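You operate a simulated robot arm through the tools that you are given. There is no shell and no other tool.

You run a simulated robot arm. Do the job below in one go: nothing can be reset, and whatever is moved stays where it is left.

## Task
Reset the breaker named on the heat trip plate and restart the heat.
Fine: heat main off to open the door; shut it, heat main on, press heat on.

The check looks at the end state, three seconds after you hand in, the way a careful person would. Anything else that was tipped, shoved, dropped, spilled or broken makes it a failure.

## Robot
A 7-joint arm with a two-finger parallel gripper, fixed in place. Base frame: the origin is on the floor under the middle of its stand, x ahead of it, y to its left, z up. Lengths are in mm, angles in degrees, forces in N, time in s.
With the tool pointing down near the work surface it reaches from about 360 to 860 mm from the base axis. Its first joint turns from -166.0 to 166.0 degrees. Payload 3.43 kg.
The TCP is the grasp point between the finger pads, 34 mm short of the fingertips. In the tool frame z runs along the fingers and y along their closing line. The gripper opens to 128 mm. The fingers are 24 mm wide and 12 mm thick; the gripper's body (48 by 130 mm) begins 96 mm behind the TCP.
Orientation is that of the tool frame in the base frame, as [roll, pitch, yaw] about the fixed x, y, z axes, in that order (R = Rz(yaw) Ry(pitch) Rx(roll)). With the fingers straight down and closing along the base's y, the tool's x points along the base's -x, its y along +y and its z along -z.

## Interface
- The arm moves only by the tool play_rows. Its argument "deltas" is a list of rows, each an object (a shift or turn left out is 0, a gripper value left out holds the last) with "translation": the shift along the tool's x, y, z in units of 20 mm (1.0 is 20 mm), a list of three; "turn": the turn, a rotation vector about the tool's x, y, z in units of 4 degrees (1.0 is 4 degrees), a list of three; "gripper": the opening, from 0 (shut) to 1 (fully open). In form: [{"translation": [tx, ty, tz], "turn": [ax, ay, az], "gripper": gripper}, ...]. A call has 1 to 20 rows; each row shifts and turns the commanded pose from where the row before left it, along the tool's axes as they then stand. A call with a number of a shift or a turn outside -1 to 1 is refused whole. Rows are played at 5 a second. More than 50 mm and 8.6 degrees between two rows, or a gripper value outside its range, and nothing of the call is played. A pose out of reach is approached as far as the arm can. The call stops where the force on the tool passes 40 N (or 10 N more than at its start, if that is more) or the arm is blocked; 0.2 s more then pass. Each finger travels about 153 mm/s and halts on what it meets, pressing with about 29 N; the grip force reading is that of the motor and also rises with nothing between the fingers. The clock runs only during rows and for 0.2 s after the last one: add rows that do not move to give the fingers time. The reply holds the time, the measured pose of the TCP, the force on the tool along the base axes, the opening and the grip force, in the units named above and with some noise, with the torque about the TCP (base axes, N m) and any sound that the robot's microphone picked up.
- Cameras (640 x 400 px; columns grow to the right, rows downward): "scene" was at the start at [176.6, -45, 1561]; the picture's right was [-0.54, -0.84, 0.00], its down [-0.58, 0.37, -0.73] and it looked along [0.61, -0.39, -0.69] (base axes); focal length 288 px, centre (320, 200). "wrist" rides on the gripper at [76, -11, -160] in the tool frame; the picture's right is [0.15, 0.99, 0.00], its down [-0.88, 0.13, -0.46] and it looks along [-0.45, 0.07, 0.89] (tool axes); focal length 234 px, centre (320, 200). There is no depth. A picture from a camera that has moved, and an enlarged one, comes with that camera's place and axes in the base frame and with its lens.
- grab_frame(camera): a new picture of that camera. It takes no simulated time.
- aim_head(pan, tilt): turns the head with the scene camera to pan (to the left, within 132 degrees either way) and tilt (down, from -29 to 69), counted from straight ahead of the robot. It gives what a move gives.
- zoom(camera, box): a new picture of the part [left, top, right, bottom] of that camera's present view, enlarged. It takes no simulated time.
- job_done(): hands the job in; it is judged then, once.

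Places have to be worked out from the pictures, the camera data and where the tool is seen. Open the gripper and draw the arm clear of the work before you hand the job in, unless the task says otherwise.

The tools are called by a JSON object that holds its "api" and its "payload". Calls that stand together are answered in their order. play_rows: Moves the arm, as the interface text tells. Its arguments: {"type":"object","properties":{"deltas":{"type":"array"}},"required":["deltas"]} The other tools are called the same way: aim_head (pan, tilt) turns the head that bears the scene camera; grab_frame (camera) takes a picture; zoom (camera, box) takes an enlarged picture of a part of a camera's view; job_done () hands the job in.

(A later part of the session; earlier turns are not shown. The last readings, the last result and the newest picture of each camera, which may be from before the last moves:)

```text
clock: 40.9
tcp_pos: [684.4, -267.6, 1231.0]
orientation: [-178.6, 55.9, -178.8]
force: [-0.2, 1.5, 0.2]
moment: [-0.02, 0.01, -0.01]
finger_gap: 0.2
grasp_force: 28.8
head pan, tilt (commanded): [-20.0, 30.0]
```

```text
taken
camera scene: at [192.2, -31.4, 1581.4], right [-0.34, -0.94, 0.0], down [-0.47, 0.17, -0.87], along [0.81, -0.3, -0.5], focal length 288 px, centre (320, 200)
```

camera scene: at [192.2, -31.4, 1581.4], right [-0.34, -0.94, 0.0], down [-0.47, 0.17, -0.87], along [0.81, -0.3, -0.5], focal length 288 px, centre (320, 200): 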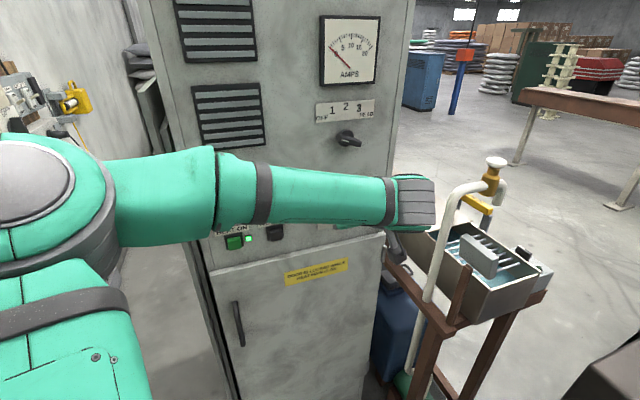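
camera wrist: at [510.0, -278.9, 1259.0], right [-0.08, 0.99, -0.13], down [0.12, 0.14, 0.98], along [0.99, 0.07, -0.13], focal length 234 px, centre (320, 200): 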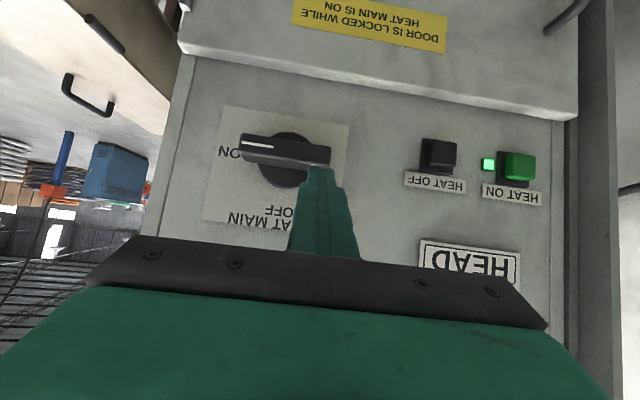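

Again z is about 15 mm below the command and the nose 1.5° low with no tool force, as if an upper link is resting on something near the base. I look down at the robot's own body with the head.

{"api": "aim_head", "payload": {"pan": 20, "tilt": 69}}

{"api": "grab_frame", "payload": {"camera": "scene"}}

{"api": "aim_head", "payload": {"pan": -80, "tilt": 65}}

{"api": "grab_frame", "payload": {"camera": "scene"}}

{"api": "aim_head", "payload": {"pan": 80, "tilt": 50}}

{"api": "grab_frame", "payload": {"camera": "scene"}}

```text
clock: 42.0
tcp_pos: [684.2, -268.5, 1230.9]
orientation: [-178.8, 55.8, -178.9]
force: [-0.2, -0.6, 0.8]
moment: [0.03, 0.04, 0.0]
finger_gap: 0.0
grasp_force: 29.3
head pan, tilt (commanded): [20.0, 68.8]
```

```text
taken
camera scene: at [159.8, 18.6, 1530.0], right [0.34, -0.94, 0.0], down [-0.88, -0.32, -0.36], along [0.34, 0.12, -0.93], focal length 288 px, centre (320, 200)
```

scene: 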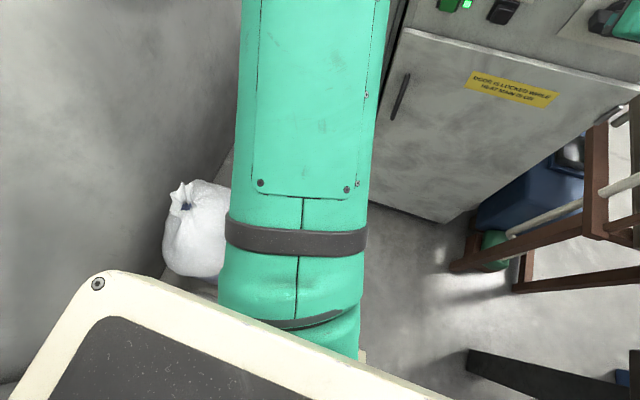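

```text
clock: 43.7
tcp_pos: [683.7, -268.3, 1232.3]
orientation: [-178.7, 55.8, -178.8]
force: [0.2, -0.3, 1.0]
moment: [-0.01, 0.0, 0.03]
finger_gap: 0.0
grasp_force: 29.0
head pan, tilt (commanded): [-80.0, 65.0]
```

```text
taken
camera scene: at [117.8, -60.2, 1533.7], right [-0.98, -0.17, 0.0], down [-0.16, 0.89, -0.42], along [0.07, -0.42, -0.91], focal length 288 px, centre (320, 200)
```

scene: 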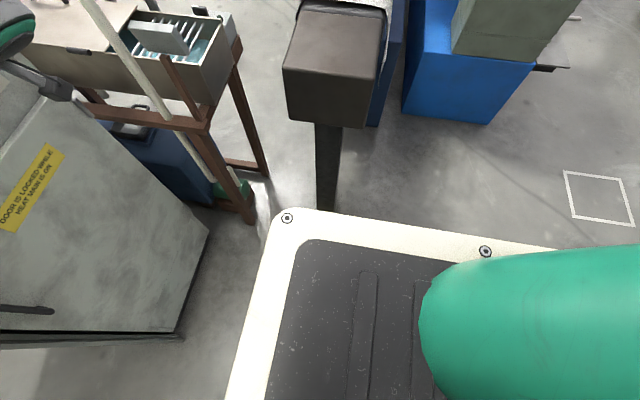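

```text
clock: 46.2
tcp_pos: [683.7, -268.5, 1232.4]
orientation: [-178.5, 55.8, -178.8]
force: [1.4, 0.0, 0.4]
moment: [0.0, 0.02, 0.01]
finger_gap: 0.1
grasp_force: 29.1
head pan, tilt (commanded): [80.0, 50.0]
```

```text
taken
camera scene: at [120.6, 75.4, 1551.9], right [0.98, -0.17, 0.0], down [-0.13, -0.75, -0.64], along [0.11, 0.63, -0.77], focal length 288 px, centre (320, 200)
```

scene: 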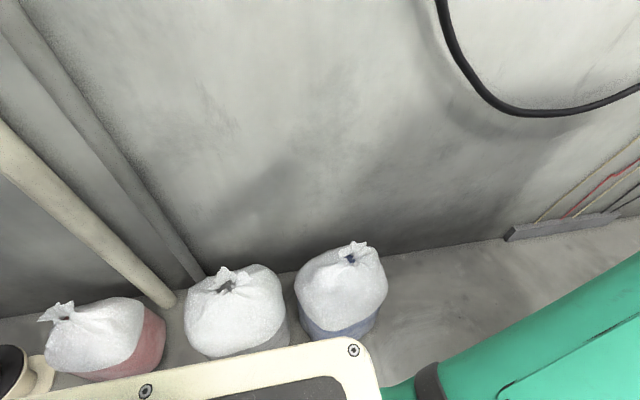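

The stand's top is a separate piece and nothing seems to touch the upper arm. I test whether the error is a plain offset: command +15 mm up and 1.5° nose-up and see whether it follows.

{"api": "play_rows", "payload": {"deltas": [{"translation": [-0.62, 0, -0.42], "turn": [0, -0.4, 0]}, {"translation": [0, 0, 0]}, {"translation": [0, 0, 0]}, {"translation": [0, 0, 0]}]}}

{"api": "aim_head", "payload": {"pan": -30, "tilt": 35}}

{"api": "grab_frame", "payload": {"camera": "scene"}}

```text
clock: 47.2
tcp_pos: [685.2, -266.2, 1243.1]
orientation: [-178.1, 56.9, -178.2]
force: [0.4, 0.1, 0.0]
moment: [0.02, 0.01, 0.02]
finger_gap: 0.1
grasp_force: 28.8
head pan, tilt (commanded): [80.0, 50.0]
```

```text
clock: 49.1
tcp_pos: [684.7, -268.7, 1242.6]
orientation: [-178.2, 56.8, -178.5]
force: [-0.4, -0.2, 0.3]
moment: [0.0, 0.01, 0.02]
finger_gap: 0.1
grasp_force: 29.3
head pan, tilt (commanded): [-30.0, 35.0]
```

```text
taken
camera scene: at [183.5, -44.4, 1573.6], right [-0.5, -0.87, 0.0], down [-0.5, 0.29, -0.82], along [0.71, -0.41, -0.57], focal length 288 px, centre (320, 200)
```

scene: 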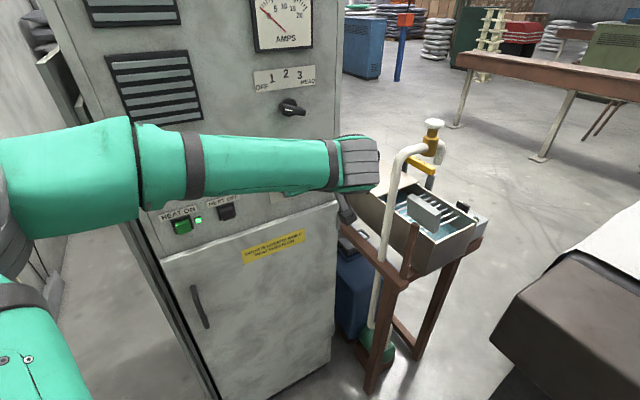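

The arm follows relative commands, so I can servo on the measured pose. Now I advance about 55 mm toward the panel above the knob's left end.

{"api": "play_rows", "payload": {"deltas": [{"translation": [-0.66, 0, 0.67]}, {"translation": [-0.66, 0, 0.67]}, {"translation": [-0.65, 0, 0.66]}, {"translation": [0, 0, 0]}, {"translation": [0, 0, 0]}]}}

{"api": "grab_frame", "payload": {"camera": "wrist"}}

```text
clock: 50.3
tcp_pos: [739.7, -268.1, 1254.6]
orientation: [-178.3, 57.1, -178.6]
force: [0.6, 0.8, 0.5]
moment: [-0.04, -0.01, 0.02]
finger_gap: 0.2
grasp_force: 29.1
head pan, tilt (commanded): [-30.0, 35.0]
```

```text
taken
camera wrist: at [565.1, -278.1, 1278.7], right [-0.08, 0.99, -0.14], down [0.1, 0.15, 0.98], along [0.99, 0.07, -0.11], focal length 234 px, centre (320, 200)
```

wrist: 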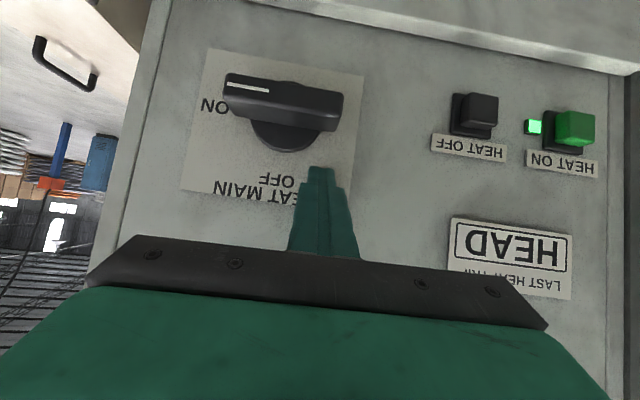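

The tip is above the bar's left end without any contact. I zoom to measure the clearance between the fingertip and the knob bar.

{"api": "zoom", "payload": {"camera": "wrist", "box": [190, 40, 390, 220]}}

{"api": "zoom", "payload": {"camera": "scene", "box": [220, 120, 400, 240]}}

```text
2.22 times, centred on (290, 130) of wrist
camera zoom: at [565.1, -278.1, 1278.7], right [-0.08, 0.99, -0.14], down [0.1, 0.15, 0.98], along [0.99, 0.07, -0.11], focal length 520 px, centre (387, 356)
```

zoom: 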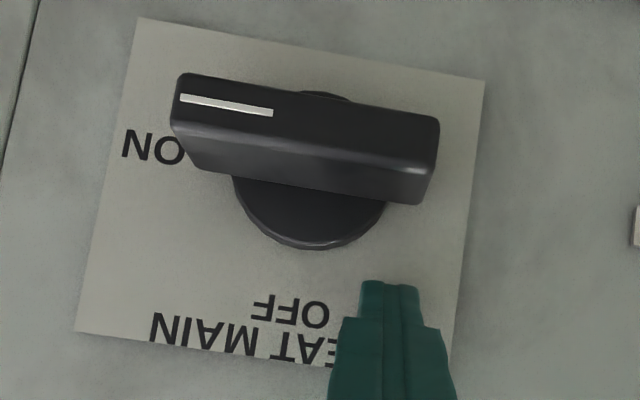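

```text
3.33 times, centred on (310, 180) of scene
camera zoom: at [183.5, -44.5, 1573.6], right [-0.5, -0.87, 0.0], down [-0.5, 0.29, -0.82], along [0.71, -0.41, -0.57], focal length 959 px, centre (353, 267)
```

zoom: 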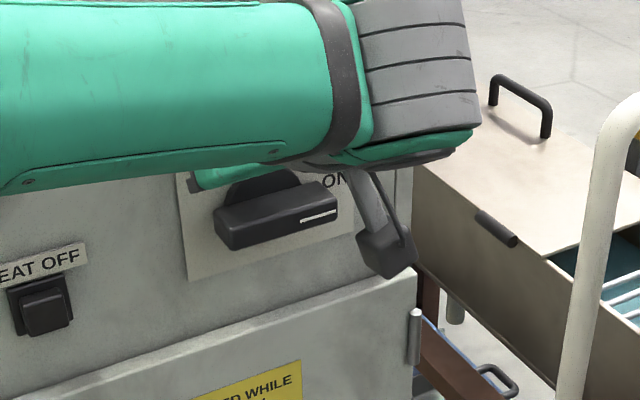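

The knob bar's front is near x≈735 and its disc face near x≈773, so the tip reaches well over the bar's left end. I push straight down about 45 mm in small steps and check the force and the bar's angle.

{"api": "play_rows", "payload": {"deltas": [{"translation": [0.42, 0, 0.27]}, {"translation": [0.42, 0, 0.27]}, {"translation": [0.42, 0, 0.27]}, {"translation": [0.34, 0, 0.22]}, {"translation": [0.34, 0, 0.22]}]}}

{"api": "grab_frame", "payload": {"camera": "wrist"}}

```text
clock: 51.5
tcp_pos: [739.3, -267.3, 1222.8]
orientation: [-179.6, 58.7, -179.6]
force: [0.4, 2.1, 0.9]
moment: [0.02, -0.07, 0.04]
finger_gap: 0.0
grasp_force: 28.7
head pan, tilt (commanded): [-30.0, 35.0]
```

```text
taken
camera wrist: at [564.6, -278.8, 1242.1], right [-0.08, 0.99, -0.13], down [0.07, 0.13, 0.99], along [0.99, 0.07, -0.08], focal length 234 px, centre (320, 200)
```

wrist: 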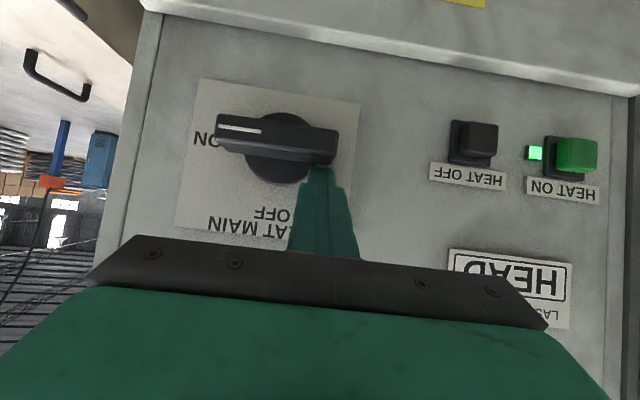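

The arm lags about 14 mm behind (joint friction), and contact is just starting at ~2 N. I keep pressing down in steps.

{"api": "play_rows", "payload": {"deltas": [{"translation": [0.4, 0, 0.25]}, {"translation": [0.4, 0, 0.25]}, {"translation": [0, 0, 0]}]}}

{"api": "grab_frame", "payload": {"camera": "wrist"}}

```text
clock: 52.3
tcp_pos: [739.1, -263.5, 1209.4]
orientation: [179.9, 59.1, -179.7]
force: [-13.1, 30.6, 8.8]
moment: [0.46, 0.02, 0.72]
finger_gap: 0.0
grasp_force: 28.7
head pan, tilt (commanded): [-30.0, 35.0]
```

```text
taken
camera wrist: at [564.6, -276.1, 1226.6], right [-0.08, 0.99, -0.12], down [0.06, 0.13, 0.99], along [0.99, 0.07, -0.07], focal length 234 px, centre (320, 200)
```

wrist: 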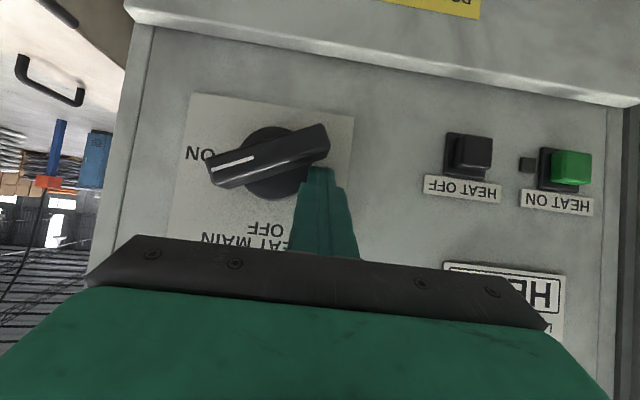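

The bar has turned about 25° and the heat lamp went out; the sideways force of ~30 N is the rubber pad being dragged along with the bar. I follow the bar's arc: a little left slack first, then down and right.

{"api": "play_rows", "payload": {"deltas": [{"translation": [0.1, 0.2, 0.07]}, {"translation": [0.25, 0, 0.16]}, {"translation": [0.25, -0.1, 0.16]}, {"translation": [0, 0, 0]}]}}

{"api": "grab_frame", "payload": {"camera": "wrist"}}

```text
clock: 53.3
tcp_pos: [740.1, -263.0, 1194.2]
orientation: [-180.0, 58.9, -179.7]
force: [-13.1, 33.4, -1.0]
moment: [0.33, 0.12, 1.04]
finger_gap: 0.0
grasp_force: 28.8
head pan, tilt (commanded): [-30.0, 35.0]
```

```text
taken
camera wrist: at [564.7, -274.3, 1211.6], right [-0.08, 0.99, -0.13], down [0.06, 0.13, 0.99], along [0.99, 0.07, -0.07], focal length 234 px, centre (320, 200)
```

wrist: 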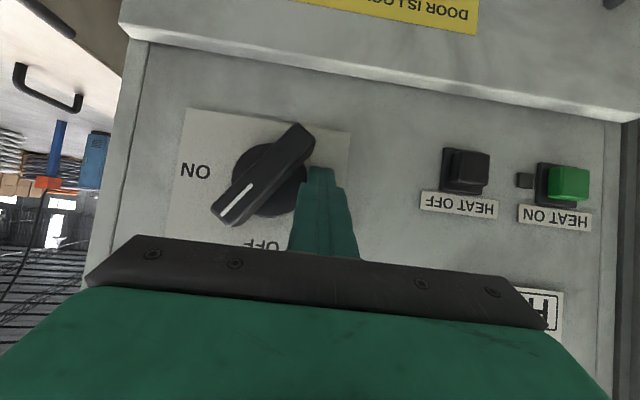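

The bar is now about 60° round. I sweep the tip right (−y) and slightly down against the lower half of the bar to bring it upright.

{"api": "play_rows", "payload": {"deltas": [{"translation": [0.17, -0.2, 0.11]}, {"translation": [0.13, -0.25, 0.08]}, {"translation": [0.08, -0.3, 0.05]}, {"translation": [0, 0, 0]}]}}

{"api": "grab_frame", "payload": {"camera": "wrist"}}

```text
clock: 53.6
tcp_pos: [739.2, -262.4, 1190.3]
orientation: [179.6, 58.8, -179.7]
force: [-12.1, 11.8, -4.0]
moment: [0.12, 0.22, 0.25]
finger_gap: 0.0
grasp_force: 28.7
head pan, tilt (commanded): [-30.0, 35.0]
stopped in row 1: the force on the tool passed its limit at 50 N (the readings are from after the stop); the commanded pose is now the measured one
```

```text
taken
camera wrist: at [565.0, -275.6, 1208.4], right [-0.09, 0.99, -0.12], down [0.07, 0.13, 0.99], along [0.99, 0.08, -0.08], focal length 234 px, centre (320, 200)
```

wrist: 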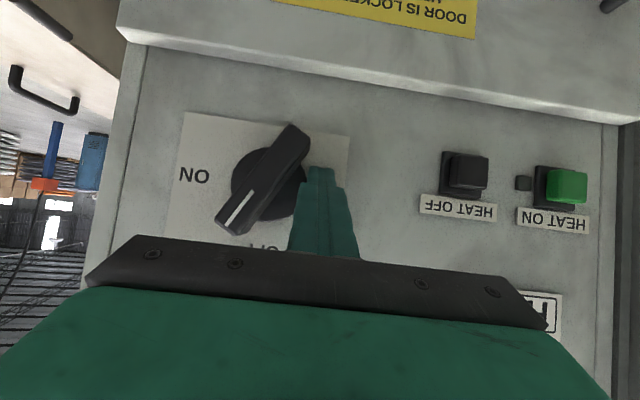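

The tip's front edge is catching on the knob's base disc (the x force shows it). I back out about 9 mm so that only the bar is touched, then continue sweeping right.

{"api": "play_rows", "payload": {"deltas": [{"translation": [0.12, 0.1, -0.2]}, {"translation": [0.12, 0, -0.2]}, {"translation": [0, 0, 0]}, {"translation": [0, 0, 0]}]}}

{"api": "grab_frame", "payload": {"camera": "wrist"}}

```text
clock: 54.6
tcp_pos: [731.1, -263.4, 1191.4]
orientation: [179.8, 59.1, -179.6]
force: [0.2, 0.5, -0.4]
moment: [-0.02, 0.02, -0.03]
finger_gap: 0.0
grasp_force: 29.2
head pan, tilt (commanded): [-30.0, 35.0]
```

```text
taken
camera wrist: at [556.1, -275.1, 1209.1], right [-0.08, 0.99, -0.12], down [0.06, 0.13, 0.99], along [0.99, 0.08, -0.07], focal length 234 px, centre (320, 200)
```

wrist: 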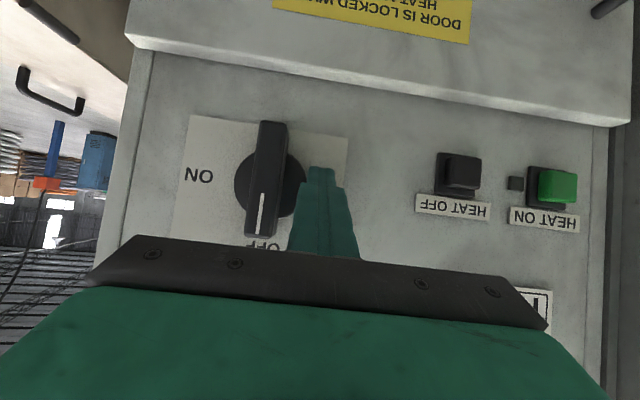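

The knob snapped to vertical, pointing at OFF. I back straight out, away from the panel, and verify it by zooming.

{"api": "play_rows", "payload": {"deltas": [{"translation": [-0.5, 0.5, -0.85]}, {"translation": [-0.5, 0.5, -0.85]}, {"translation": [0.5, 0.5, -0.85]}, {"translation": [0.5, 0, -0.85]}, {"translation": [0.5, 0, -0.85]}, {"translation": [0, 0, 0]}]}}

{"api": "grab_frame", "payload": {"camera": "wrist"}}

{"api": "aim_head", "payload": {"pan": -15, "tilt": 40}}

{"api": "grab_frame", "payload": {"camera": "scene"}}

```text
clock: 56.0
tcp_pos: [651.5, -235.5, 1206.7]
orientation: [-178.7, 56.8, -178.6]
force: [-0.3, -0.9, 0.3]
moment: [0.03, -0.01, 0.04]
finger_gap: 0.0
grasp_force: 28.6
head pan, tilt (commanded): [-30.0, 35.0]
```

```text
taken
camera wrist: at [477.8, -247.0, 1231.5], right [-0.09, 0.99, -0.13], down [0.1, 0.14, 0.98], along [0.99, 0.07, -0.11], focal length 234 px, centre (320, 200)
```

wrist: 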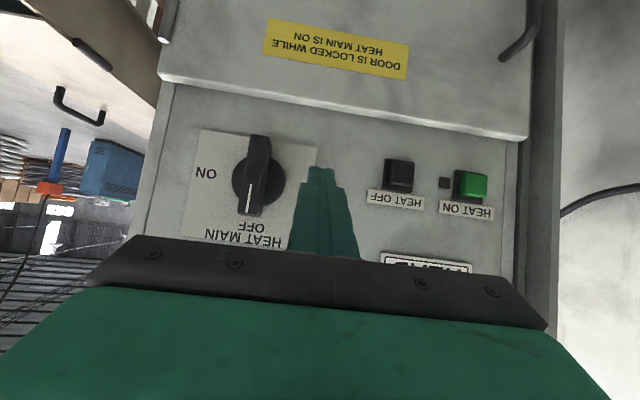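

```text
clock: 56.8
tcp_pos: [652.4, -233.0, 1211.5]
orientation: [-178.1, 57.0, -177.7]
force: [0.1, -0.6, 0.2]
moment: [0.0, 0.0, 0.0]
finger_gap: 0.0
grasp_force: 29.0
head pan, tilt (commanded): [-15.0, 40.0]
```

```text
taken
camera scene: at [189.1, -22.5, 1566.1], right [-0.26, -0.97, 0.0], down [-0.62, 0.17, -0.77], along [0.74, -0.2, -0.64], focal length 288 px, centre (320, 200)
```

scene: 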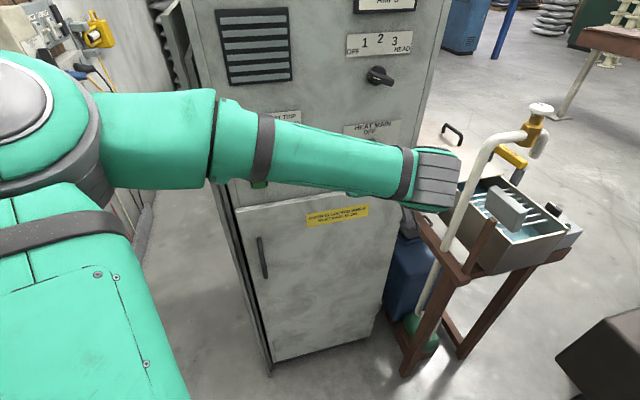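

The main is OFF (lamp out). Next is the door: its handle is at about y≈0, z≈820–1000. I shift left in front of the panel while pitching the nose further down (~49°).

{"api": "play_rows", "payload": {"deltas": [{"translation": [0, 1, 0], "turn": [0, 1, 0]}, {"translation": [0, 1, 0], "turn": [0, 1, 0]}, {"translation": [0, 1, 0], "turn": [0, 1, 0]}, {"translation": [0, 1, 0], "turn": [0, 1, 0]}, {"translation": [0, 1, 0]}, {"translation": [0, 1, 0]}, {"translation": [0, 1, 0]}, {"translation": [0, 1, 0]}, {"translation": [0, 1, 0]}, {"translation": [0, 1, 0]}, {"translation": [0, 1, 0]}, {"translation": [0, 0.7, 0]}, {"translation": [0, 0, 0]}]}}

{"api": "grab_frame", "payload": {"camera": "wrist"}}

{"api": "grab_frame", "payload": {"camera": "scene"}}

```text
clock: 59.6
tcp_pos: [650.3, 2.4, 1228.6]
orientation: [179.8, 43.0, -179.6]
force: [0.2, -0.9, 0.0]
moment: [-0.02, -0.01, 0.03]
finger_gap: 0.4
grasp_force: 28.8
head pan, tilt (commanded): [-15.0, 40.0]
```

```text
taken
camera wrist: at [487.1, -10.9, 1294.2], right [-0.12, 0.99, -0.1], down [0.33, 0.13, 0.93], along [0.94, 0.08, -0.34], focal length 234 px, centre (320, 200)
```

wrist: 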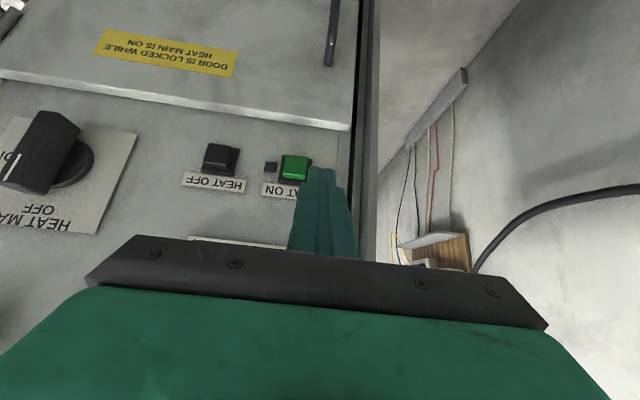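

```text
taken
camera scene: at [189.6, -22.3, 1566.1], right [-0.26, -0.97, 0.0], down [-0.62, 0.17, -0.77], along [0.74, -0.2, -0.64], focal length 288 px, centre (320, 200)
```

scene: 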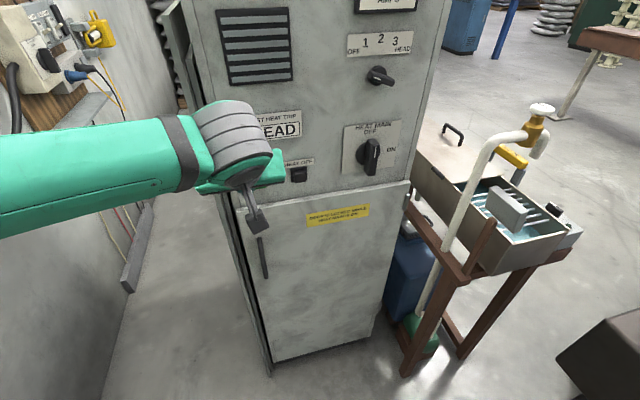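

The scene confirms HEAT MAIN stands at OFF. I zoom on the handle and door to measure them.

{"api": "zoom", "payload": {"camera": "scene", "box": [220, 170, 420, 370]}}

{"api": "zoom", "payload": {"camera": "wrist", "box": [220, 0, 400, 200]}}

```text
2.00 times, centred on (320, 270) of scene
camera zoom: at [189.6, -22.3, 1566.1], right [-0.26, -0.97, 0.0], down [-0.62, 0.17, -0.77], along [0.74, -0.2, -0.64], focal length 576 px, centre (320, 60)
```

zoom: 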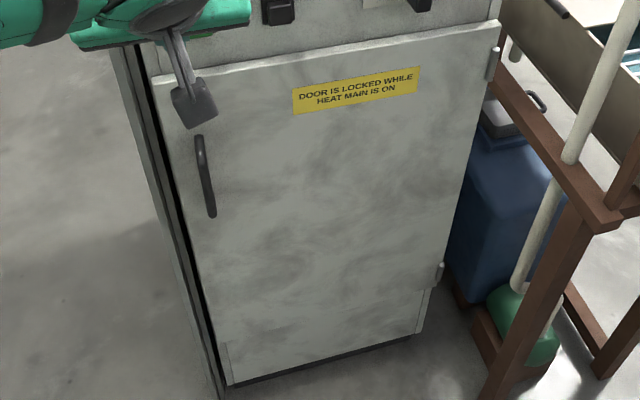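

```text
2.00 times, centred on (310, 100) of wrist
camera zoom: at [487.1, -10.9, 1294.2], right [-0.12, 0.99, -0.1], down [0.33, 0.13, 0.93], along [0.94, 0.08, -0.34], focal length 468 px, centre (340, 400)
```

zoom: 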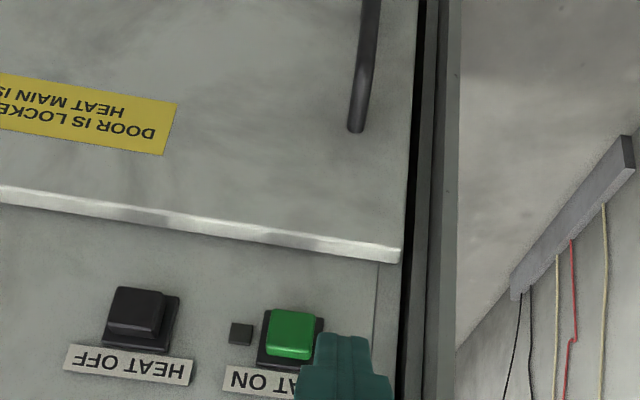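

The door's front is near x≈768, its left edge y≈45, its top z≈1067, and the handle bar is at y≈0 between z≈820 and 1000. I lower the hand in front of it with the fingers opened to ~77 mm, staying back at x≈630.

{"api": "play_rows", "payload": {"deltas": [{"translation": [0.99, 0, 0.93], "gripper": 0.6}, {"translation": [0.99, 0, 0.93]}, {"translation": [0.99, 0, 0.93]}, {"translation": [0.99, 0, 0.93]}, {"translation": [0.99, 0, 0.93]}, {"translation": [0.99, 0, 0.93]}, {"translation": [0.99, 0, 0.93]}, {"translation": [0.99, 0, 0.93]}, {"translation": [0.99, 0, 0.93]}, {"translation": [0.99, 0, 0.93]}, {"translation": [0.99, 0, 0.93]}, {"translation": [0, 0, 0]}]}}

{"api": "grab_frame", "payload": {"camera": "wrist"}}

{"api": "grab_frame", "payload": {"camera": "scene"}}

```text
clock: 62.2
tcp_pos: [630.8, 1.5, 928.9]
orientation: [179.8, 43.0, -179.6]
force: [0.7, -0.6, -0.4]
moment: [-0.01, 0.0, 0.05]
finger_gap: 76.7
grasp_force: 0.1
head pan, tilt (commanded): [-15.0, 40.0]
```

```text
taken
camera wrist: at [467.6, -11.1, 994.3], right [-0.12, 0.99, -0.1], down [0.33, 0.13, 0.93], along [0.94, 0.08, -0.34], focal length 234 px, centre (320, 200)
```

wrist: 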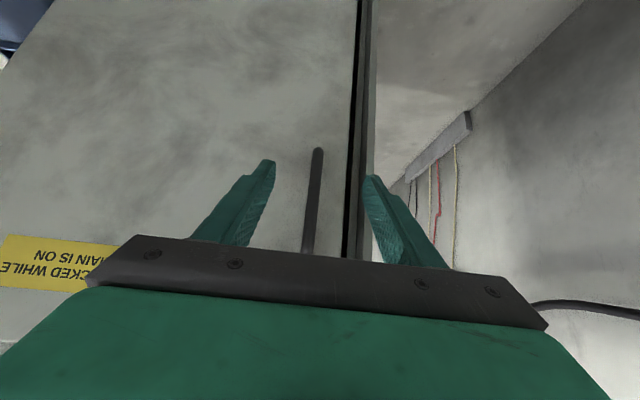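

```text
taken
camera scene: at [189.5, -22.3, 1566.1], right [-0.26, -0.97, 0.0], down [-0.62, 0.17, -0.77], along [0.74, -0.2, -0.64], focal length 288 px, centre (320, 200)
```

scene: 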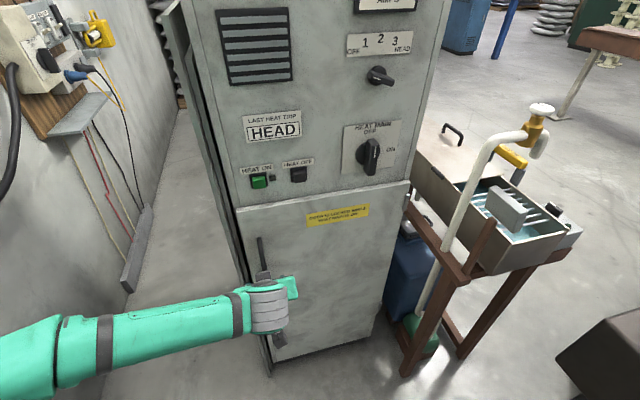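

The handle bar sits centred between the fingers. I narrow the opening to ~50 mm, to stay off the trim left of the door, and advance about 73 mm.

{"api": "play_rows", "payload": {"deltas": [{"translation": [-0.665, 0, 0.62], "gripper": 0.39}, {"translation": [-0.665, 0, 0.62]}, {"translation": [-0.665, 0, 0.62]}, {"translation": [-0.665, 0, 0.62]}, {"translation": [0, 0, 0]}]}}

{"api": "grab_frame", "payload": {"camera": "wrist"}}

{"api": "zoom", "payload": {"camera": "scene", "box": [200, 200, 360, 380]}}

```text
clock: 63.4
tcp_pos: [701.7, 3.2, 928.7]
orientation: [179.8, 43.0, -179.5]
force: [0.0, 0.2, -0.8]
moment: [0.06, 0.01, 0.02]
finger_gap: 50.1
grasp_force: 0.0
head pan, tilt (commanded): [-15.0, 40.0]
```

```text
taken
camera wrist: at [539.6, -9.8, 994.8], right [-0.12, 0.99, -0.1], down [0.33, 0.13, 0.93], along [0.94, 0.08, -0.34], focal length 234 px, centre (320, 200)
```

wrist: 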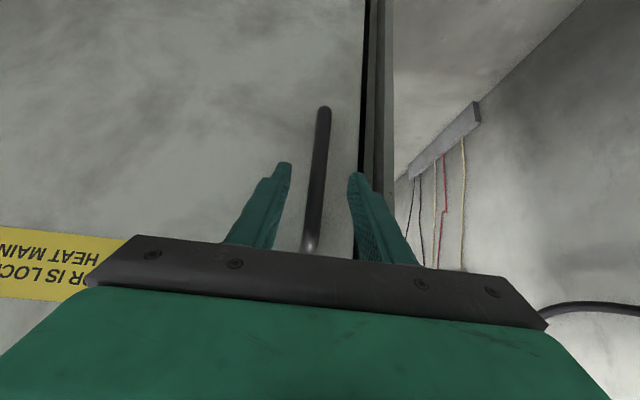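

```text
2.22 times, centred on (280, 290) of scene
camera zoom: at [188.6, -22.1, 1566.1], right [-0.26, -0.97, 0.0], down [-0.62, 0.17, -0.77], along [0.74, -0.2, -0.64], focal length 639 px, centre (409, 0)
```

zoom: 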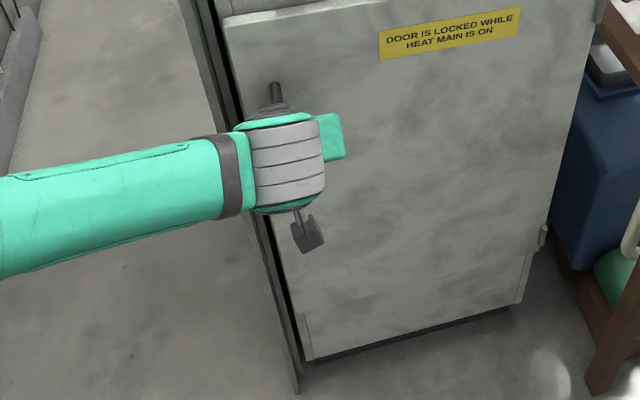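

The handle bar is nearer than assumed, at x≈714–728, so the tip has room before the door face. I advance another ~13 mm and close on the bar.

{"api": "play_rows", "payload": {"deltas": [{"translation": [-0.48, -0.15, 0.44]}, {"translation": [0, 0, 0], "gripper": 0.39}, {"translation": [0, 0, 0], "gripper": 0}, {"translation": [0, 0, 0]}, {"translation": [0, 0, 0]}, {"translation": [0, 0, 0]}]}}

{"api": "grab_frame", "payload": {"camera": "wrist"}}

```text
clock: 64.8
tcp_pos: [717.1, 1.3, 929.7]
orientation: [179.6, 43.0, -179.4]
force: [-4.6, 19.1, 4.9]
moment: [-0.89, 0.76, 0.19]
finger_gap: 14.1
grasp_force: 45.2
head pan, tilt (commanded): [-15.0, 40.0]
```

```text
taken
camera wrist: at [553.8, -12.4, 994.9], right [-0.12, 0.99, -0.1], down [0.33, 0.13, 0.93], along [0.94, 0.08, -0.34], focal length 234 px, centre (320, 200)
```

wrist: 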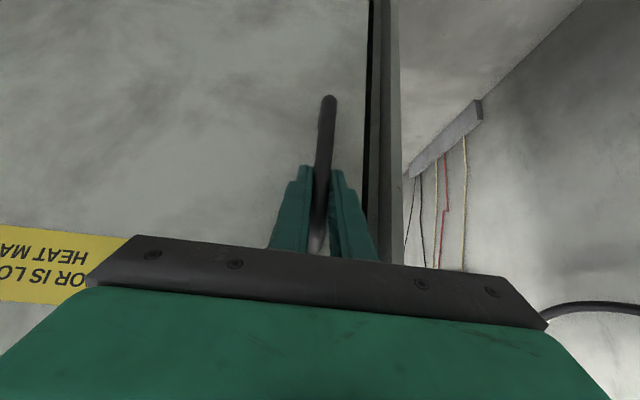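

The bar (14 mm) is gripped. I ease the side load and pull straight back 20 mm first, to see whether the door releases.

{"api": "play_rows", "payload": {"deltas": [{"translation": [0, 0.15, 0]}, {"translation": [0.36, 0, -0.34]}, {"translation": [0.36, -0.05, -0.34]}, {"translation": [0, 0, 0]}]}}

{"api": "grab_frame", "payload": {"camera": "scene"}}

```text
clock: 65.8
tcp_pos: [697.0, -2.3, 929.8]
orientation: [179.9, 42.9, -179.7]
force: [2.0, -11.9, -2.1]
moment: [-0.11, 1.11, -0.17]
finger_gap: 13.9
grasp_force: 45.4
head pan, tilt (commanded): [-15.0, 40.0]
```

```text
taken
camera scene: at [189.5, -22.7, 1566.0], right [-0.26, -0.97, 0.0], down [-0.62, 0.17, -0.77], along [0.74, -0.2, -0.64], focal length 288 px, centre (320, 200)
```

scene: 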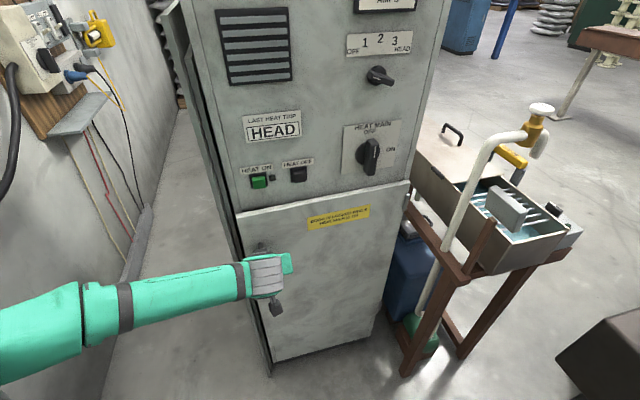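

The door came free (it moved 20 mm; the light −y pull is its arc). I continue pulling along the hinge arc (radius ≈450 mm), yawing the hand 2° per row with the door.

{"api": "play_rows", "payload": {"deltas": [{"translation": [0.57, -0.25, -0.535], "turn": [-0.34, 0, -0.365]}, {"translation": [0.57, -0.1, -0.535], "turn": [-0.34, 0, -0.365]}, {"translation": [0.57, -0.1, -0.535], "turn": [-0.34, 0, -0.365]}, {"translation": [0.57, -0.1, -0.535], "turn": [-0.34, 0, -0.365]}, {"translation": [0.57, -0.1, -0.535], "turn": [-0.34, 0, -0.365]}, {"translation": [0, 0, 0]}]}}

{"api": "grab_frame", "payload": {"camera": "scene"}}

```text
clock: 67.4
tcp_pos: [619.0, -22.0, 930.0]
orientation: [-179.8, 42.8, -169.8]
force: [2.7, -9.7, -5.2]
moment: [0.68, -0.32, -0.13]
finger_gap: 13.9
grasp_force: 45.1
head pan, tilt (commanded): [-15.0, 40.0]
stopped in row 6: the force on the tool passed its limit at 41 N (the readings are from after the stop); the commanded pose is now the measured one
```

```text
taken
camera scene: at [189.8, -22.6, 1566.0], right [-0.26, -0.97, 0.0], down [-0.62, 0.17, -0.77], along [0.74, -0.2, -0.64], focal length 288 px, centre (320, 200)
```

scene: 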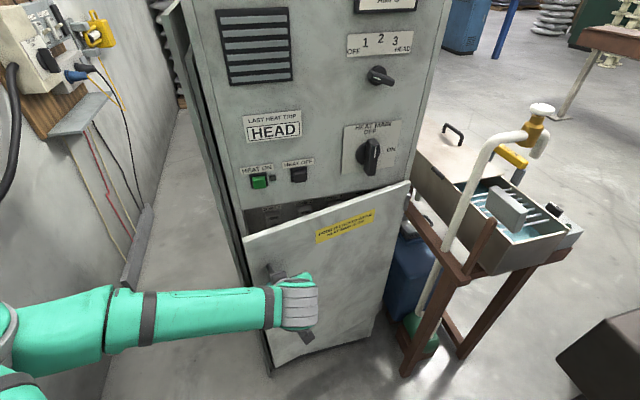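

The door is open ~12.5° and the measured path matches the hinge model. I continue a little slower.

{"api": "play_rows", "payload": {"deltas": [{"translation": [0.43, -0.2, -0.4], "turn": [-0.256, 0, -0.274]}, {"translation": [0.43, -0.075, -0.4], "turn": [-0.256, 0, -0.274]}, {"translation": [0.43, -0.075, -0.4], "turn": [-0.256, 0, -0.274]}, {"translation": [0.43, -0.075, -0.4], "turn": [-0.256, 0, -0.274]}, {"translation": [0.43, -0.075, -0.4], "turn": [-0.256, 0, -0.274]}, {"translation": [0.43, -0.075, -0.4], "turn": [-0.256, 0, -0.274]}, {"translation": [0.43, -0.075, -0.4], "turn": [-0.256, 0, -0.274]}]}}

{"api": "grab_frame", "payload": {"camera": "scene"}}

```text
clock: 69.0
tcp_pos: [545.5, -56.8, 930.3]
orientation: [-180.0, 42.8, -159.3]
force: [15.8, -24.3, -17.8]
moment: [0.64, 1.59, 0.01]
finger_gap: 14.0
grasp_force: 44.9
head pan, tilt (commanded): [-15.0, 40.0]
```

```text
taken
camera scene: at [192.8, -24.0, 1565.8], right [-0.26, -0.96, 0.0], down [-0.62, 0.17, -0.77], along [0.74, -0.2, -0.64], focal length 288 px, centre (320, 200)
```

scene: 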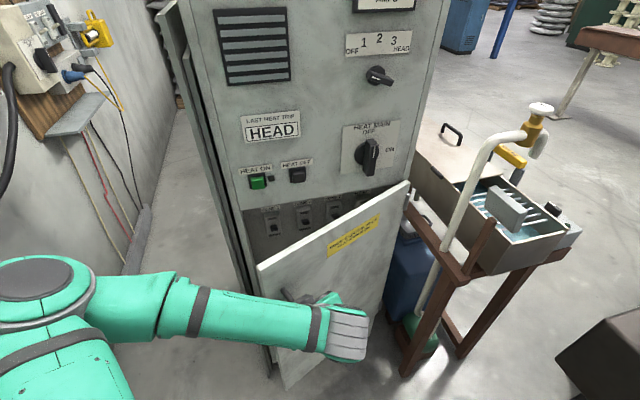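

The door is open ~22° and the breakers are appearing inside; pulling further by the handle would over-fold the arm. I release the handle and back away along the tool axis.

{"api": "play_rows", "payload": {"deltas": [{"translation": [0, -0.1, 0], "gripper": 0.4}, {"translation": [0, 0, 0]}, {"translation": [0, 0, 0]}, {"translation": [0, 0, -1]}, {"translation": [0, 0, -1]}, {"translation": [0, 0, -1]}, {"translation": [0, 0, 0]}]}}

{"api": "grab_frame", "payload": {"camera": "scene"}}

{"api": "grab_frame", "payload": {"camera": "wrist"}}

```text
clock: 70.6
tcp_pos: [505.8, -71.5, 973.5]
orientation: [-179.9, 42.9, -159.1]
force: [0.2, 0.7, -0.5]
moment: [-0.01, 0.04, 0.03]
finger_gap: 51.2
grasp_force: 0.1
head pan, tilt (commanded): [-15.0, 40.0]
```

```text
taken
camera scene: at [189.9, -22.5, 1566.0], right [-0.26, -0.97, 0.0], down [-0.62, 0.17, -0.77], along [0.74, -0.2, -0.64], focal length 288 px, centre (320, 200)
```

scene: 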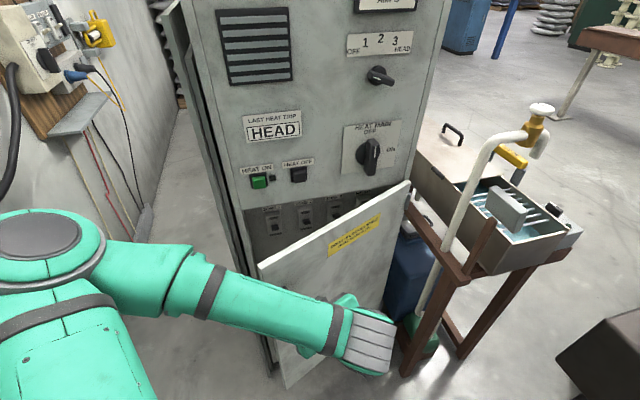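

```text
taken
camera wrist: at [358.0, -139.0, 1039.7], right [-0.45, 0.89, -0.1], down [0.27, 0.24, 0.93], along [0.85, 0.39, -0.35], focal length 234 px, centre (320, 200)
```

wrist: 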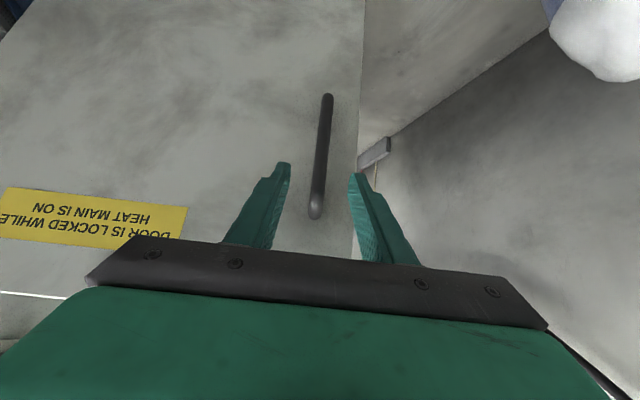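

The door stays put. I zoom on the exposed breakers, then raise the hand straight up.

{"api": "zoom", "payload": {"camera": "scene", "box": [230, 170, 420, 290]}}

{"api": "play_rows", "payload": {"deltas": [{"translation": [-0.85, 0, -0.915], "gripper": 0}, {"translation": [-0.85, 0, -0.915]}, {"translation": [-0.85, 0, -0.915]}, {"translation": [-0.85, 0, -0.915]}, {"translation": [-0.85, 0, -0.915]}, {"translation": [-0.85, 0, -0.915]}, {"translation": [-0.85, 0, -0.915]}, {"translation": [-0.85, 0, -0.915]}, {"translation": [-0.85, 0, -0.915]}, {"translation": [-0.85, 0, -0.915]}, {"translation": [-0.85, 0, -0.915]}]}}

{"api": "grab_frame", "payload": {"camera": "scene"}}

```text
3.33 times, centred on (325, 230) of scene
camera zoom: at [189.9, -22.5, 1566.0], right [-0.26, -0.97, 0.0], down [-0.62, 0.17, -0.77], along [0.74, -0.2, -0.64], focal length 959 px, centre (303, 100)
```

zoom: 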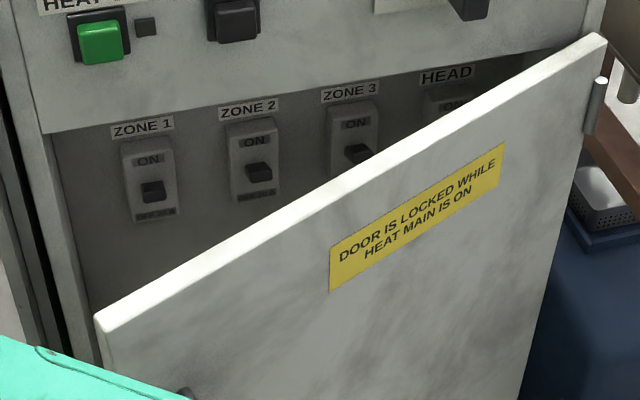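

```text
clock: 73.0
tcp_pos: [506.1, -71.4, 1237.8]
orientation: [-178.9, 40.8, -158.8]
force: [-1.0, 0.4, 0.5]
moment: [-0.02, 0.03, 0.01]
finger_gap: 0.0
grasp_force: 29.2
head pan, tilt (commanded): [-15.0, 40.0]
```

```text
taken
camera scene: at [189.4, -22.5, 1566.0], right [-0.26, -0.97, 0.0], down [-0.62, 0.17, -0.77], along [0.74, -0.2, -0.64], focal length 288 px, centre (320, 200)
```

scene: 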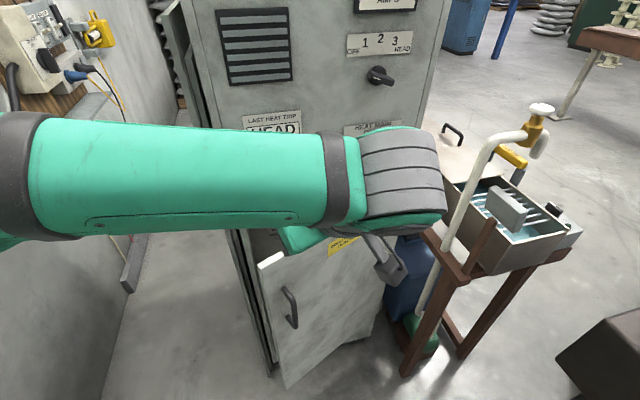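

The breakers read ZONE 1, ZONE 2, ZONE 3, HEAD from left to right; HEAD is nearest the hinge, so the door must open wide. I turn the hand tool-down and square, to hook over the door's top edge from inside.

{"api": "play_rows", "payload": {"deltas": [{"turn": [0, 1, 0]}, {"turn": [0, 1, 0]}, {"turn": [0, 1, 0]}, {"turn": [0, 1, 0]}, {"turn": [0, 1, 0]}, {"turn": [0, 1, 0]}, {"turn": [0, 1, 0]}, {"turn": [0, 1, 0]}, {"turn": [0, 1, 0]}, {"turn": [0, 1, 0]}, {"turn": [0, 0.2, 1]}, {"turn": [0, 0, 1]}, {"turn": [0, 0, 1]}, {"turn": [0, 0, 1]}, {"turn": [0, 0, 1]}, {"turn": [0, 0, 0.3]}, {"translation": [0, 0, 0]}]}}

{"api": "grab_frame", "payload": {"camera": "wrist"}}

{"api": "grab_frame", "payload": {"camera": "scene"}}

```text
clock: 76.6
tcp_pos: [506.0, -69.7, 1249.7]
orientation: [179.3, 2.1, 179.5]
force: [0.1, 0.3, -0.3]
moment: [-0.02, 0.0, -0.01]
finger_gap: 0.0
grasp_force: 28.8
head pan, tilt (commanded): [-15.0, 40.0]
```

```text
taken
camera wrist: at [425.6, -82.1, 1406.0], right [-0.14, 0.99, 0.01], down [0.87, 0.12, 0.49], along [0.48, 0.07, -0.87], focal length 234 px, centre (320, 200)
```

wrist: 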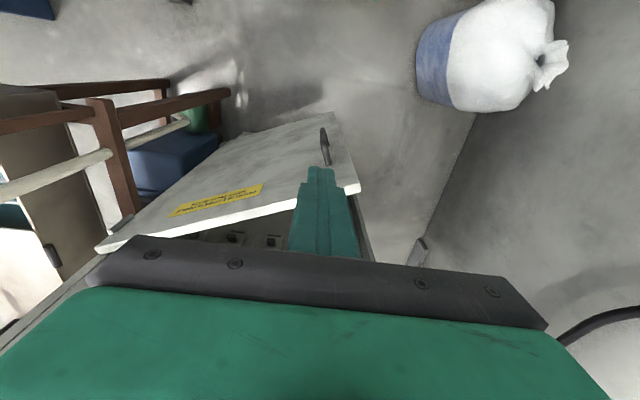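

```text
taken
camera scene: at [189.4, -22.4, 1566.0], right [-0.26, -0.97, 0.0], down [-0.62, 0.17, -0.77], along [0.74, -0.2, -0.64], focal length 288 px, centre (320, 200)
```

scene: 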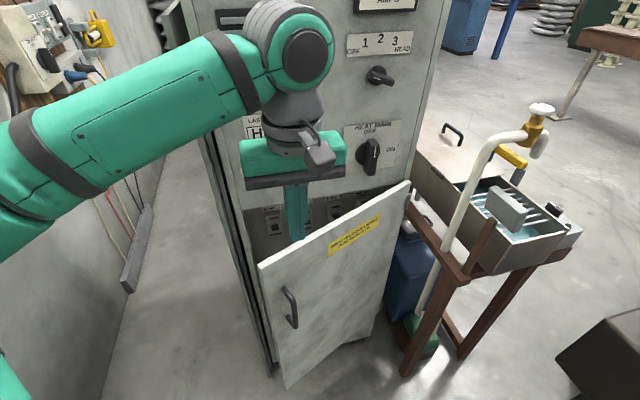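

The hand is tool-down above the ajar door; the door corner measures (590, 5) and the hinge side (775, −448), i.e. 22° open. I move over the door's inner side to (655, −32) and look before lowering.

{"api": "play_rows", "payload": {"deltas": [{"translation": [-0.93, 0.24, 0]}, {"translation": [-0.93, 0.24, 0]}, {"translation": [-0.93, 0.24, 0]}, {"translation": [-0.93, 0.24, 0]}, {"translation": [-0.93, 0.24, 0]}, {"translation": [-0.93, 0.24, 0]}, {"translation": [-0.93, 0.24, 0]}, {"translation": [-0.93, 0.24, 0]}, {"translation": [0, 0, 1]}, {"translation": [0, 0, 1]}, {"translation": [0, 0, 1]}, {"translation": [0, 0, 0]}]}}

{"api": "grab_frame", "payload": {"camera": "wrist"}}

{"api": "grab_frame", "payload": {"camera": "scene"}}

```text
clock: 79.2
tcp_pos: [655.0, -31.1, 1194.6]
orientation: [179.3, 1.9, 179.5]
force: [-0.5, -0.5, -0.2]
moment: [0.0, -0.02, -0.02]
finger_gap: 0.0
grasp_force: 28.9
head pan, tilt (commanded): [-15.0, 40.0]
```

```text
taken
camera wrist: at [576.3, -44.0, 1351.2], right [-0.14, 0.99, 0.01], down [0.87, 0.12, 0.49], along [0.48, 0.07, -0.87], focal length 234 px, centre (320, 200)
```

wrist: 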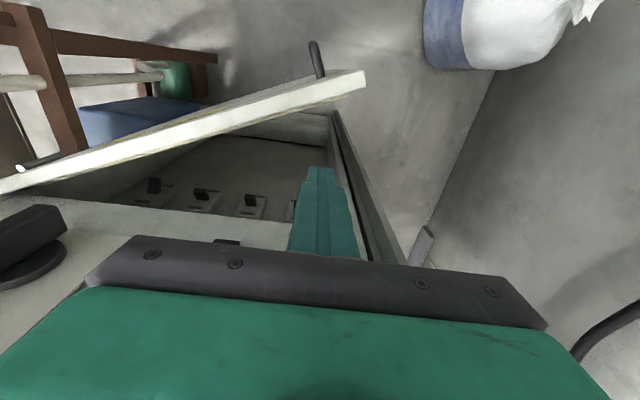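

```text
taken
camera scene: at [189.4, -22.4, 1566.0], right [-0.26, -0.97, 0.0], down [-0.62, 0.17, -0.77], along [0.74, -0.2, -0.64], focal length 288 px, centre (320, 200)
```

scene: 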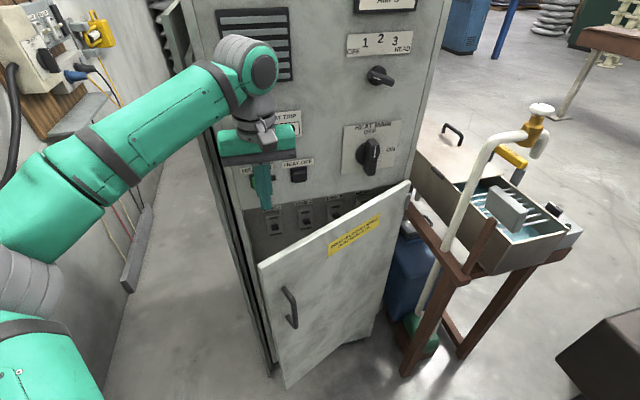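

The fingertip is over the gap between the door's inner face and the cabinet. I lower 160 mm into it.

{"api": "play_rows", "payload": {"deltas": [{"translation": [0, 0, 1]}, {"translation": [0, 0, 1]}, {"translation": [0, 0, 1]}, {"translation": [0, 0, 1]}, {"translation": [0, 0, 1]}, {"translation": [0, 0, 1]}, {"translation": [0, 0, 1]}, {"translation": [0, 0, 1]}, {"translation": [0, 0, 0]}]}}

{"api": "grab_frame", "payload": {"camera": "wrist"}}

{"api": "grab_frame", "payload": {"camera": "scene"}}

```text
clock: 81.2
tcp_pos: [662.5, -29.8, 1034.4]
orientation: [179.3, 2.0, 179.5]
force: [-1.3, 0.8, 0.1]
moment: [0.02, -0.01, -0.03]
finger_gap: 0.0
grasp_force: 28.4
head pan, tilt (commanded): [-15.0, 40.0]
```

```text
taken
camera wrist: at [582.5, -42.9, 1191.1], right [-0.14, 0.99, 0.01], down [0.87, 0.12, 0.49], along [0.48, 0.07, -0.87], focal length 234 px, centre (320, 200)
```

wrist: 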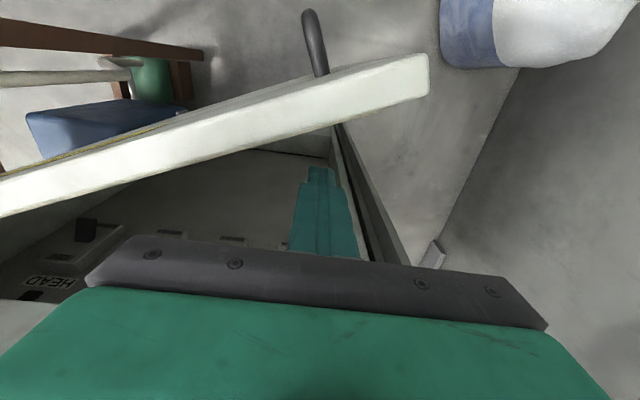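

```text
taken
camera scene: at [189.4, -22.4, 1566.0], right [-0.26, -0.97, 0.0], down [-0.62, 0.17, -0.77], along [0.74, -0.2, -0.64], focal length 288 px, centre (320, 200)
```

scene: 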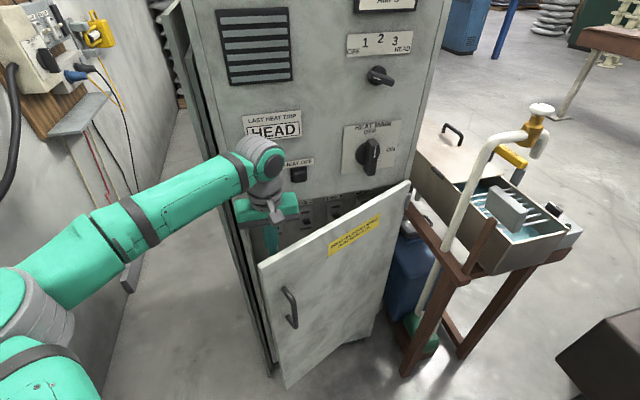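

The finger is behind the door's inner face near its free edge. I sweep toward the robot along the door's arc to swing it open to about 40°.

{"api": "play_rows", "payload": {"deltas": [{"translation": [0.795, -0.316, 0]}, {"translation": [0.795, -0.316, 0]}, {"translation": [0.795, -0.316, 0]}, {"translation": [0.795, -0.316, 0]}, {"translation": [0.795, -0.316, 0]}, {"translation": [0.805, -0.484, 0]}, {"translation": [0.805, -0.484, 0]}, {"translation": [0.805, -0.484, 0]}, {"translation": [0.805, -0.484, 0]}]}}

{"api": "grab_frame", "payload": {"camera": "scene"}}

{"api": "grab_frame", "payload": {"camera": "wrist"}}

```text
clock: 83.2
tcp_pos: [517.0, -98.5, 1028.7]
orientation: [179.2, 1.8, 179.6]
force: [-0.4, 0.2, -0.1]
moment: [-0.02, -0.01, -0.01]
finger_gap: 0.0
grasp_force: 28.6
head pan, tilt (commanded): [-15.0, 40.0]
```

```text
taken
camera scene: at [189.5, -22.3, 1566.0], right [-0.26, -0.97, 0.0], down [-0.62, 0.17, -0.77], along [0.74, -0.2, -0.64], focal length 288 px, centre (320, 200)
```

scene: 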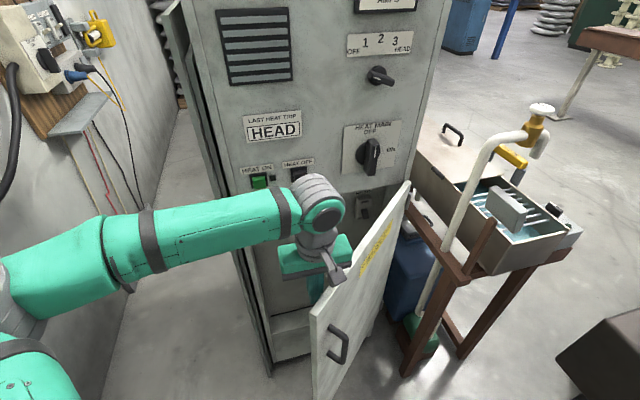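

```text
taken
camera wrist: at [438.1, -111.1, 1185.6], right [-0.14, 0.99, 0.01], down [0.87, 0.12, 0.49], along [0.48, 0.07, -0.87], focal length 234 px, centre (320, 200)
```

wrist: 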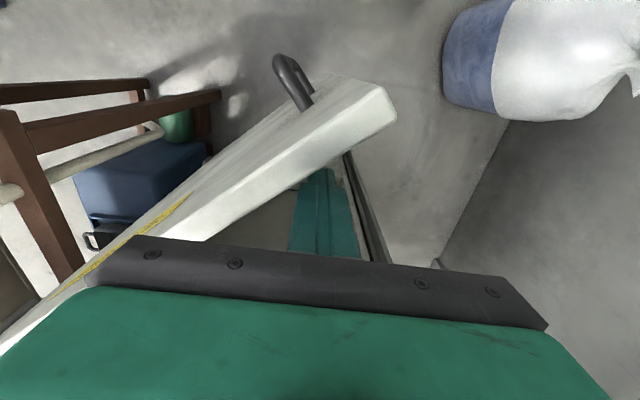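

The door swings easily (now ~45°). I keep sweeping along the arc toward ~70°.

{"api": "play_rows", "payload": {"deltas": [{"translation": [0.71, -0.616, 0]}, {"translation": [0.71, -0.616, 0]}, {"translation": [0.71, -0.616, 0]}, {"translation": [0.71, -0.616, 0]}, {"translation": [0.59, -0.73, 0]}, {"translation": [0.59, -0.73, 0]}, {"translation": [0.59, -0.73, 0]}, {"translation": [0.59, -0.73, 0]}, {"translation": [0.454, -0.82, 0]}, {"translation": [0.454, -0.82, 0]}]}}

{"api": "grab_frame", "payload": {"camera": "scene"}}

{"api": "grab_frame", "payload": {"camera": "wrist"}}

```text
clock: 85.4
tcp_pos: [396.1, -238.4, 1022.2]
orientation: [179.3, 1.9, 179.5]
force: [-0.2, 0.5, 0.4]
moment: [0.0, 0.02, -0.01]
finger_gap: 0.2
grasp_force: 28.7
head pan, tilt (commanded): [-15.0, 40.0]
```

```text
taken
camera scene: at [189.5, -22.4, 1566.0], right [-0.26, -0.97, 0.0], down [-0.62, 0.17, -0.77], along [0.74, -0.2, -0.64], focal length 288 px, centre (320, 200)
```

scene: 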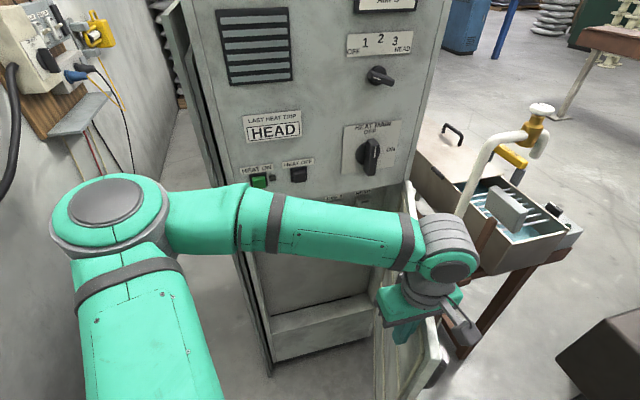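

```text
taken
camera wrist: at [315.1, -251.2, 1179.6], right [-0.14, 0.99, 0.01], down [0.87, 0.12, 0.49], along [0.48, 0.07, -0.87], focal length 234 px, centre (320, 200)
```

wrist: 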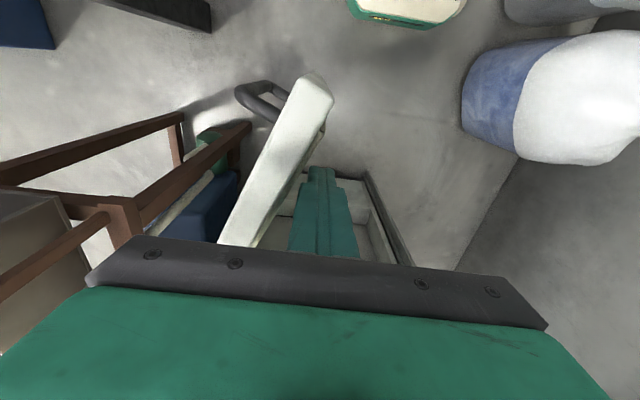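

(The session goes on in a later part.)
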